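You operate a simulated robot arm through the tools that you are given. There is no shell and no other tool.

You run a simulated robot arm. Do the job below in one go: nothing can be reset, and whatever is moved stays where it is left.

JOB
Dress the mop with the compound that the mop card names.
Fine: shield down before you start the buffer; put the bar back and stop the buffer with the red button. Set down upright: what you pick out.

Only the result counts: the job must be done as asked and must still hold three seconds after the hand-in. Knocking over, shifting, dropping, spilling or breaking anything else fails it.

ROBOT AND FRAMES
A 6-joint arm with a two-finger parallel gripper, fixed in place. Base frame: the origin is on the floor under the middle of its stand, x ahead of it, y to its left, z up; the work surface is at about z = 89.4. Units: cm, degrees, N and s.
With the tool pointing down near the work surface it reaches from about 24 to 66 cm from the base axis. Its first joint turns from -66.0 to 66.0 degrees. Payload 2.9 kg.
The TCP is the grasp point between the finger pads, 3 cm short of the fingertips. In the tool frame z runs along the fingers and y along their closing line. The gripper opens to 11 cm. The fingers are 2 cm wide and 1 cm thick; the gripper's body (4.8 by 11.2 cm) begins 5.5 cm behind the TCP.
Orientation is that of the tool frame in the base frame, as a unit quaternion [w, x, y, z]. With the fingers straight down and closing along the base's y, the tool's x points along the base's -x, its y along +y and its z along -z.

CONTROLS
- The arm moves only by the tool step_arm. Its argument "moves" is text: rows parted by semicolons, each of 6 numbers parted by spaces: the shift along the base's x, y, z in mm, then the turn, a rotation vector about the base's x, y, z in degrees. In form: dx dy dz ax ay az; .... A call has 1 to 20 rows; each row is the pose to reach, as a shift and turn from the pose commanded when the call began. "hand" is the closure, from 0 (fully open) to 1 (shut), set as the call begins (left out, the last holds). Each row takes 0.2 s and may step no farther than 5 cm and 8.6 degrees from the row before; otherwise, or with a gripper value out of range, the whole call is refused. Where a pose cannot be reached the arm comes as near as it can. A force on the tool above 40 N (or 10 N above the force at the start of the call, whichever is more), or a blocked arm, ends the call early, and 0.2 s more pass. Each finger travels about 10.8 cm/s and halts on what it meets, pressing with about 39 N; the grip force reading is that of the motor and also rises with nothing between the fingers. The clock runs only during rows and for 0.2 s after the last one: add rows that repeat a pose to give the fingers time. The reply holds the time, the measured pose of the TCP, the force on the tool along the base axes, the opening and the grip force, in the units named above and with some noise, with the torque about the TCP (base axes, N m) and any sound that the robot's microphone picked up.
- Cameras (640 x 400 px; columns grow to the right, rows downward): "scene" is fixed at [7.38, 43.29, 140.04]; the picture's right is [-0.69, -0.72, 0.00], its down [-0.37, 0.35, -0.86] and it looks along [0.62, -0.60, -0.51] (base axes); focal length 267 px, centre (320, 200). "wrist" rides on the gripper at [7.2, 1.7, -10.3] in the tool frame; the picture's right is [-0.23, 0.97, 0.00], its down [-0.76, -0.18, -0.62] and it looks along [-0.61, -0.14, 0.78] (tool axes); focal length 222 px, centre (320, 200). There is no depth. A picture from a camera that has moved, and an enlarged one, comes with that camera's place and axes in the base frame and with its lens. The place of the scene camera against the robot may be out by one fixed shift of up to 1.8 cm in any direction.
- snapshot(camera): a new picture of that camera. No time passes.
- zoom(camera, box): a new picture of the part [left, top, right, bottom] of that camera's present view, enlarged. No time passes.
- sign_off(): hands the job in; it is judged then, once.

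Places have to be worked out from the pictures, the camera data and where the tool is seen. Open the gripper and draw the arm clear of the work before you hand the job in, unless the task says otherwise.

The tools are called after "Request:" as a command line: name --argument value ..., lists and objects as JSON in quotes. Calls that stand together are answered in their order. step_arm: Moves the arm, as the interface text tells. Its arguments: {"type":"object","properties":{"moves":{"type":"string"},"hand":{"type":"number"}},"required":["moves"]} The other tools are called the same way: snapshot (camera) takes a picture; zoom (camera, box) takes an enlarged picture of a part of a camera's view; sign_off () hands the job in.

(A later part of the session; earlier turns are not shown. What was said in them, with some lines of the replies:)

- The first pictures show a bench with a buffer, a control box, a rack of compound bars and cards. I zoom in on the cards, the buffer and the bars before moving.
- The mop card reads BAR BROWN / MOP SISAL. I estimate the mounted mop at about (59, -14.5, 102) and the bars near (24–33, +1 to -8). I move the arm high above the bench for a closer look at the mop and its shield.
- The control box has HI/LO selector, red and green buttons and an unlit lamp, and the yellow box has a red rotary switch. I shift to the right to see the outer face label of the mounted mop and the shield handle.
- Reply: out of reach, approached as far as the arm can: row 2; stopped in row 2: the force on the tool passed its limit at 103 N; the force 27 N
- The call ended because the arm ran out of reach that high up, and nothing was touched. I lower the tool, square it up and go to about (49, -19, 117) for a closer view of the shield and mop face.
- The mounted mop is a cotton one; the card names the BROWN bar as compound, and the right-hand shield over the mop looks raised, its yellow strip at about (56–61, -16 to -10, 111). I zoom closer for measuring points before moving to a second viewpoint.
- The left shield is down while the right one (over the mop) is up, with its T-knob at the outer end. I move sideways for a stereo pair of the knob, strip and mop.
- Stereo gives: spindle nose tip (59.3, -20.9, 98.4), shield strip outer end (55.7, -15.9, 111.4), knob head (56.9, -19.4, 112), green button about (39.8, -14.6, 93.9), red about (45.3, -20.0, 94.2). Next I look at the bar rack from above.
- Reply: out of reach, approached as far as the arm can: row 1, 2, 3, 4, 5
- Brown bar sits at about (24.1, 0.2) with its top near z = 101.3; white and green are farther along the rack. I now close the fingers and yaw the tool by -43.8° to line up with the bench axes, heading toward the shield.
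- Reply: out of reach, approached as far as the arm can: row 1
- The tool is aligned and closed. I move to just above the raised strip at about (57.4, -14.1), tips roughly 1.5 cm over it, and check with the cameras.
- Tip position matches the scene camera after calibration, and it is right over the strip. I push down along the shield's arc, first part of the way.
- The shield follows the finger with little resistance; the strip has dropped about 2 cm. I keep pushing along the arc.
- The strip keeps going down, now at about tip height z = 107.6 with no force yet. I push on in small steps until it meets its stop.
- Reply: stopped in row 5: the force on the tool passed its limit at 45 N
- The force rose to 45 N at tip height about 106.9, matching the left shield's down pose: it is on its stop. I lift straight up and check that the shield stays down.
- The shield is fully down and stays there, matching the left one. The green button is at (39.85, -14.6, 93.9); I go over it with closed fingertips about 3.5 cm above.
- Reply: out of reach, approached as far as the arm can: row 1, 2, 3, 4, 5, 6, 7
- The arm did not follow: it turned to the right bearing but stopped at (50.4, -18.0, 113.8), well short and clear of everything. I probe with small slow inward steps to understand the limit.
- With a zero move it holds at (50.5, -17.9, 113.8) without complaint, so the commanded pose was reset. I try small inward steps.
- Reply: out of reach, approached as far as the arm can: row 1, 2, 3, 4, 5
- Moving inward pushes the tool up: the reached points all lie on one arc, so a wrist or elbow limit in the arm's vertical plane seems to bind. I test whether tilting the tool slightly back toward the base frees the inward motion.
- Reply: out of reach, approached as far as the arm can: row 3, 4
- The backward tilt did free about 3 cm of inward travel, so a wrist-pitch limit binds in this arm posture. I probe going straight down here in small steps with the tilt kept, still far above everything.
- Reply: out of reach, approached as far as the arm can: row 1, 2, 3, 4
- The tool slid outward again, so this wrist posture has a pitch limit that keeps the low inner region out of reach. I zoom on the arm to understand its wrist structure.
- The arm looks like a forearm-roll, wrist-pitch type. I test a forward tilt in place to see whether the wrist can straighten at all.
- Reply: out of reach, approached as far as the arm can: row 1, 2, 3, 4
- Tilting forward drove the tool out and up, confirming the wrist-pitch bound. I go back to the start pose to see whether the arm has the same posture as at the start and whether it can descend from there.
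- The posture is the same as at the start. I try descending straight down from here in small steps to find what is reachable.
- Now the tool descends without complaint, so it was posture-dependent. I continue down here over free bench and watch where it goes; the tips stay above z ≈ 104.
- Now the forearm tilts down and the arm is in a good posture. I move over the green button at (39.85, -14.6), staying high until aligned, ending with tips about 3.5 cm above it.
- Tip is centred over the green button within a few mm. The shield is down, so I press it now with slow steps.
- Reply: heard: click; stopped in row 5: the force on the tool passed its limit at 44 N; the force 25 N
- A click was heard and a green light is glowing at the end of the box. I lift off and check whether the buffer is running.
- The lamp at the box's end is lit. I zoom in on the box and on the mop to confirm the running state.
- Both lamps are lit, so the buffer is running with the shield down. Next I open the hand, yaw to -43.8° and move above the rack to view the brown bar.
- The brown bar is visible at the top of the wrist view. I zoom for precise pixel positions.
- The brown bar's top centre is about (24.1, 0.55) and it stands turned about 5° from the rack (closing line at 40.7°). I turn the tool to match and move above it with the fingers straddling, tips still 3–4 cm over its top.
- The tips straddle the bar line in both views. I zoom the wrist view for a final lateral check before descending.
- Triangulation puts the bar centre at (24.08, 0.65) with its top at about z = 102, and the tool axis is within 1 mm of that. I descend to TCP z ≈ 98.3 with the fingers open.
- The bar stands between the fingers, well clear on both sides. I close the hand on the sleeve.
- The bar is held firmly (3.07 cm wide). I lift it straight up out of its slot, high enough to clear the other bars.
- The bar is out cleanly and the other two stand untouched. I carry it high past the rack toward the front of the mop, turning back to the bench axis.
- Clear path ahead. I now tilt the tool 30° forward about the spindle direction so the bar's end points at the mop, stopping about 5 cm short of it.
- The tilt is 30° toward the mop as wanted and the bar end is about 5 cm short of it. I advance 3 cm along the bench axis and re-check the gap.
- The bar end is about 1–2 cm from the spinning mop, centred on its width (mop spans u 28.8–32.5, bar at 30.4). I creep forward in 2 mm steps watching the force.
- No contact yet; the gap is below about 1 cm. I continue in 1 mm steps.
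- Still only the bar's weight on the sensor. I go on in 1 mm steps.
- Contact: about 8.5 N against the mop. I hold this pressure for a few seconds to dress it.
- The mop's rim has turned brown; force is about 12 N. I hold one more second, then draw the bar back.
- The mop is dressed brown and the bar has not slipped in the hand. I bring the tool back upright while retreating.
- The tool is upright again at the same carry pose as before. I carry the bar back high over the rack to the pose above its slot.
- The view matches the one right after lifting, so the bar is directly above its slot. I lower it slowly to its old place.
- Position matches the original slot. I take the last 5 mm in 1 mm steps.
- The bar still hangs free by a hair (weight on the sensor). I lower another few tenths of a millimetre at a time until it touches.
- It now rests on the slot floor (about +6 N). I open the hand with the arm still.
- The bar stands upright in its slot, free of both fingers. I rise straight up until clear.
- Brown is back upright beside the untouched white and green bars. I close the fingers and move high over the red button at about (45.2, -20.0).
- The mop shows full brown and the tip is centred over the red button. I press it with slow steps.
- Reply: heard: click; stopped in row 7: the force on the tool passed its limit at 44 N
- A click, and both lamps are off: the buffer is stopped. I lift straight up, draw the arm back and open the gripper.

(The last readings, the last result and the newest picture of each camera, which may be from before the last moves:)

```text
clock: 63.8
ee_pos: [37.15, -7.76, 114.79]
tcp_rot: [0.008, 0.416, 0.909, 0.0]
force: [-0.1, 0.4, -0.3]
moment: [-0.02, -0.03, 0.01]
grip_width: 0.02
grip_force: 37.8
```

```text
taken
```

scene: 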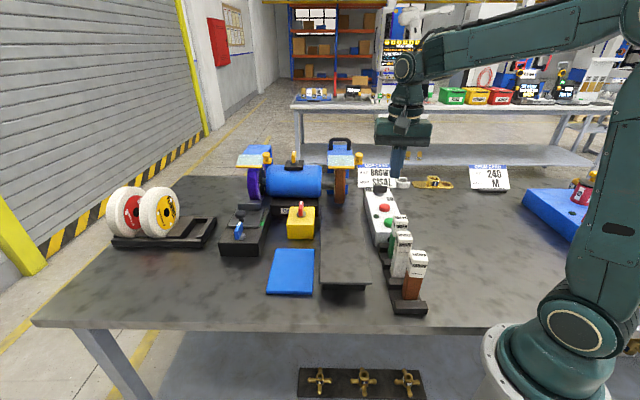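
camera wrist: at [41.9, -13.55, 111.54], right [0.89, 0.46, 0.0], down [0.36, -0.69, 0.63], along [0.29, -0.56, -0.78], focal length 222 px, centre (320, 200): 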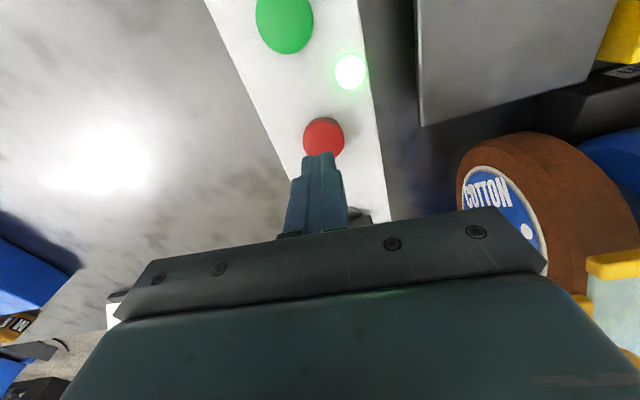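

The arm is clear of the work. I raise a little more, open the gripper and make a last check of the bars, shield, mop and lamps.

Request:
step_arm --moves "0 0 15 0 0 0; 0 0 30 0 0 0; 0 0 30 0 0 0; 0 0 30 0 0 0; 0 0 30 0 0 0" --hand 0

Request:
zoom --camera "scene" --box '[220, 130, 460, 320]'

Request:
zoom --camera "scene" --box '[360, 180, 440, 320]'

```text
clock: 65.0
ee_pos: [37.08, -7.83, 117.54]
tcp_rot: [0.009, 0.417, 0.909, 0.0]
force: [0.1, 0.4, -0.7]
moment: [-0.04, 0.0, -0.01]
grip_width: 11.0
grip_force: 0.0
```

```text
2.11 times, centred on (340, 225) of scene
camera zoom: at [7.38, 43.29, 140.04], right [-0.69, -0.72, 0.0], down [-0.37, 0.35, -0.86], along [0.62, -0.6, -0.51], focal length 563 px, centre (278, 147)
```

zoom: 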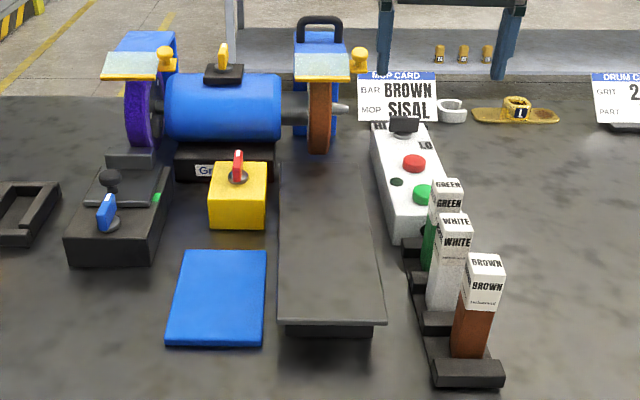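

```text
2.86 times, centred on (400, 250) of scene
camera zoom: at [7.38, 43.29, 140.04], right [-0.69, -0.72, 0.0], down [-0.37, 0.35, -0.86], along [0.62, -0.6, -0.51], focal length 764 px, centre (91, 57)
```

zoom: 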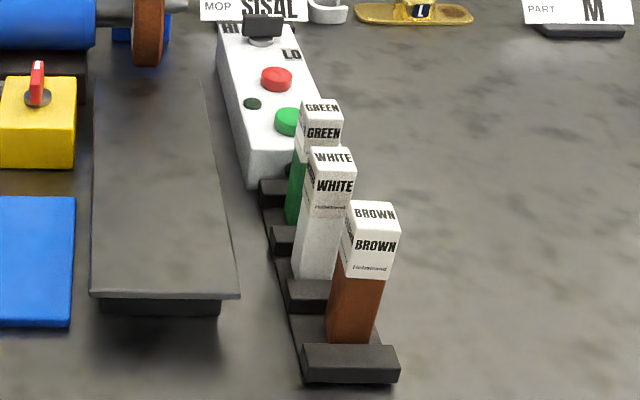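

Everything checks out: the mop is dressed brown, the shield is down, both lamps are off, and the brown bar is upright in its slot. The other items are undisturbed, and the gripper is open and clear, so I hand the job in.

Request:
sign_off

```text
The job is handed in.
```

The mop on the buffer is dressed with the BROWN bar, the compound the mop card names, and I've handed the job in; no verdict has come back.

- **Shield:** I lowered it to its stop before starting the buffer, and it stayed down.
- **Dressing:** I held the bar against the spinning mop at about 8–12 N for roughly 3 to 4 seconds. The whole rim turned brown.
- **Bar:** it is back upright in its slot. The white and green bars were not touched.
- **Buffer:** I stopped it with the red button. It clicked and both lamps went out.
- **Arm:** the gripper is open and clear of the work.

The mop card also says MOP SISAL, but the mop fitted on the buffer is a COTTON one. The job only asked for the compound, so I dressed the fitted mop and did not change it. I also left the HI/LO selector as it was.
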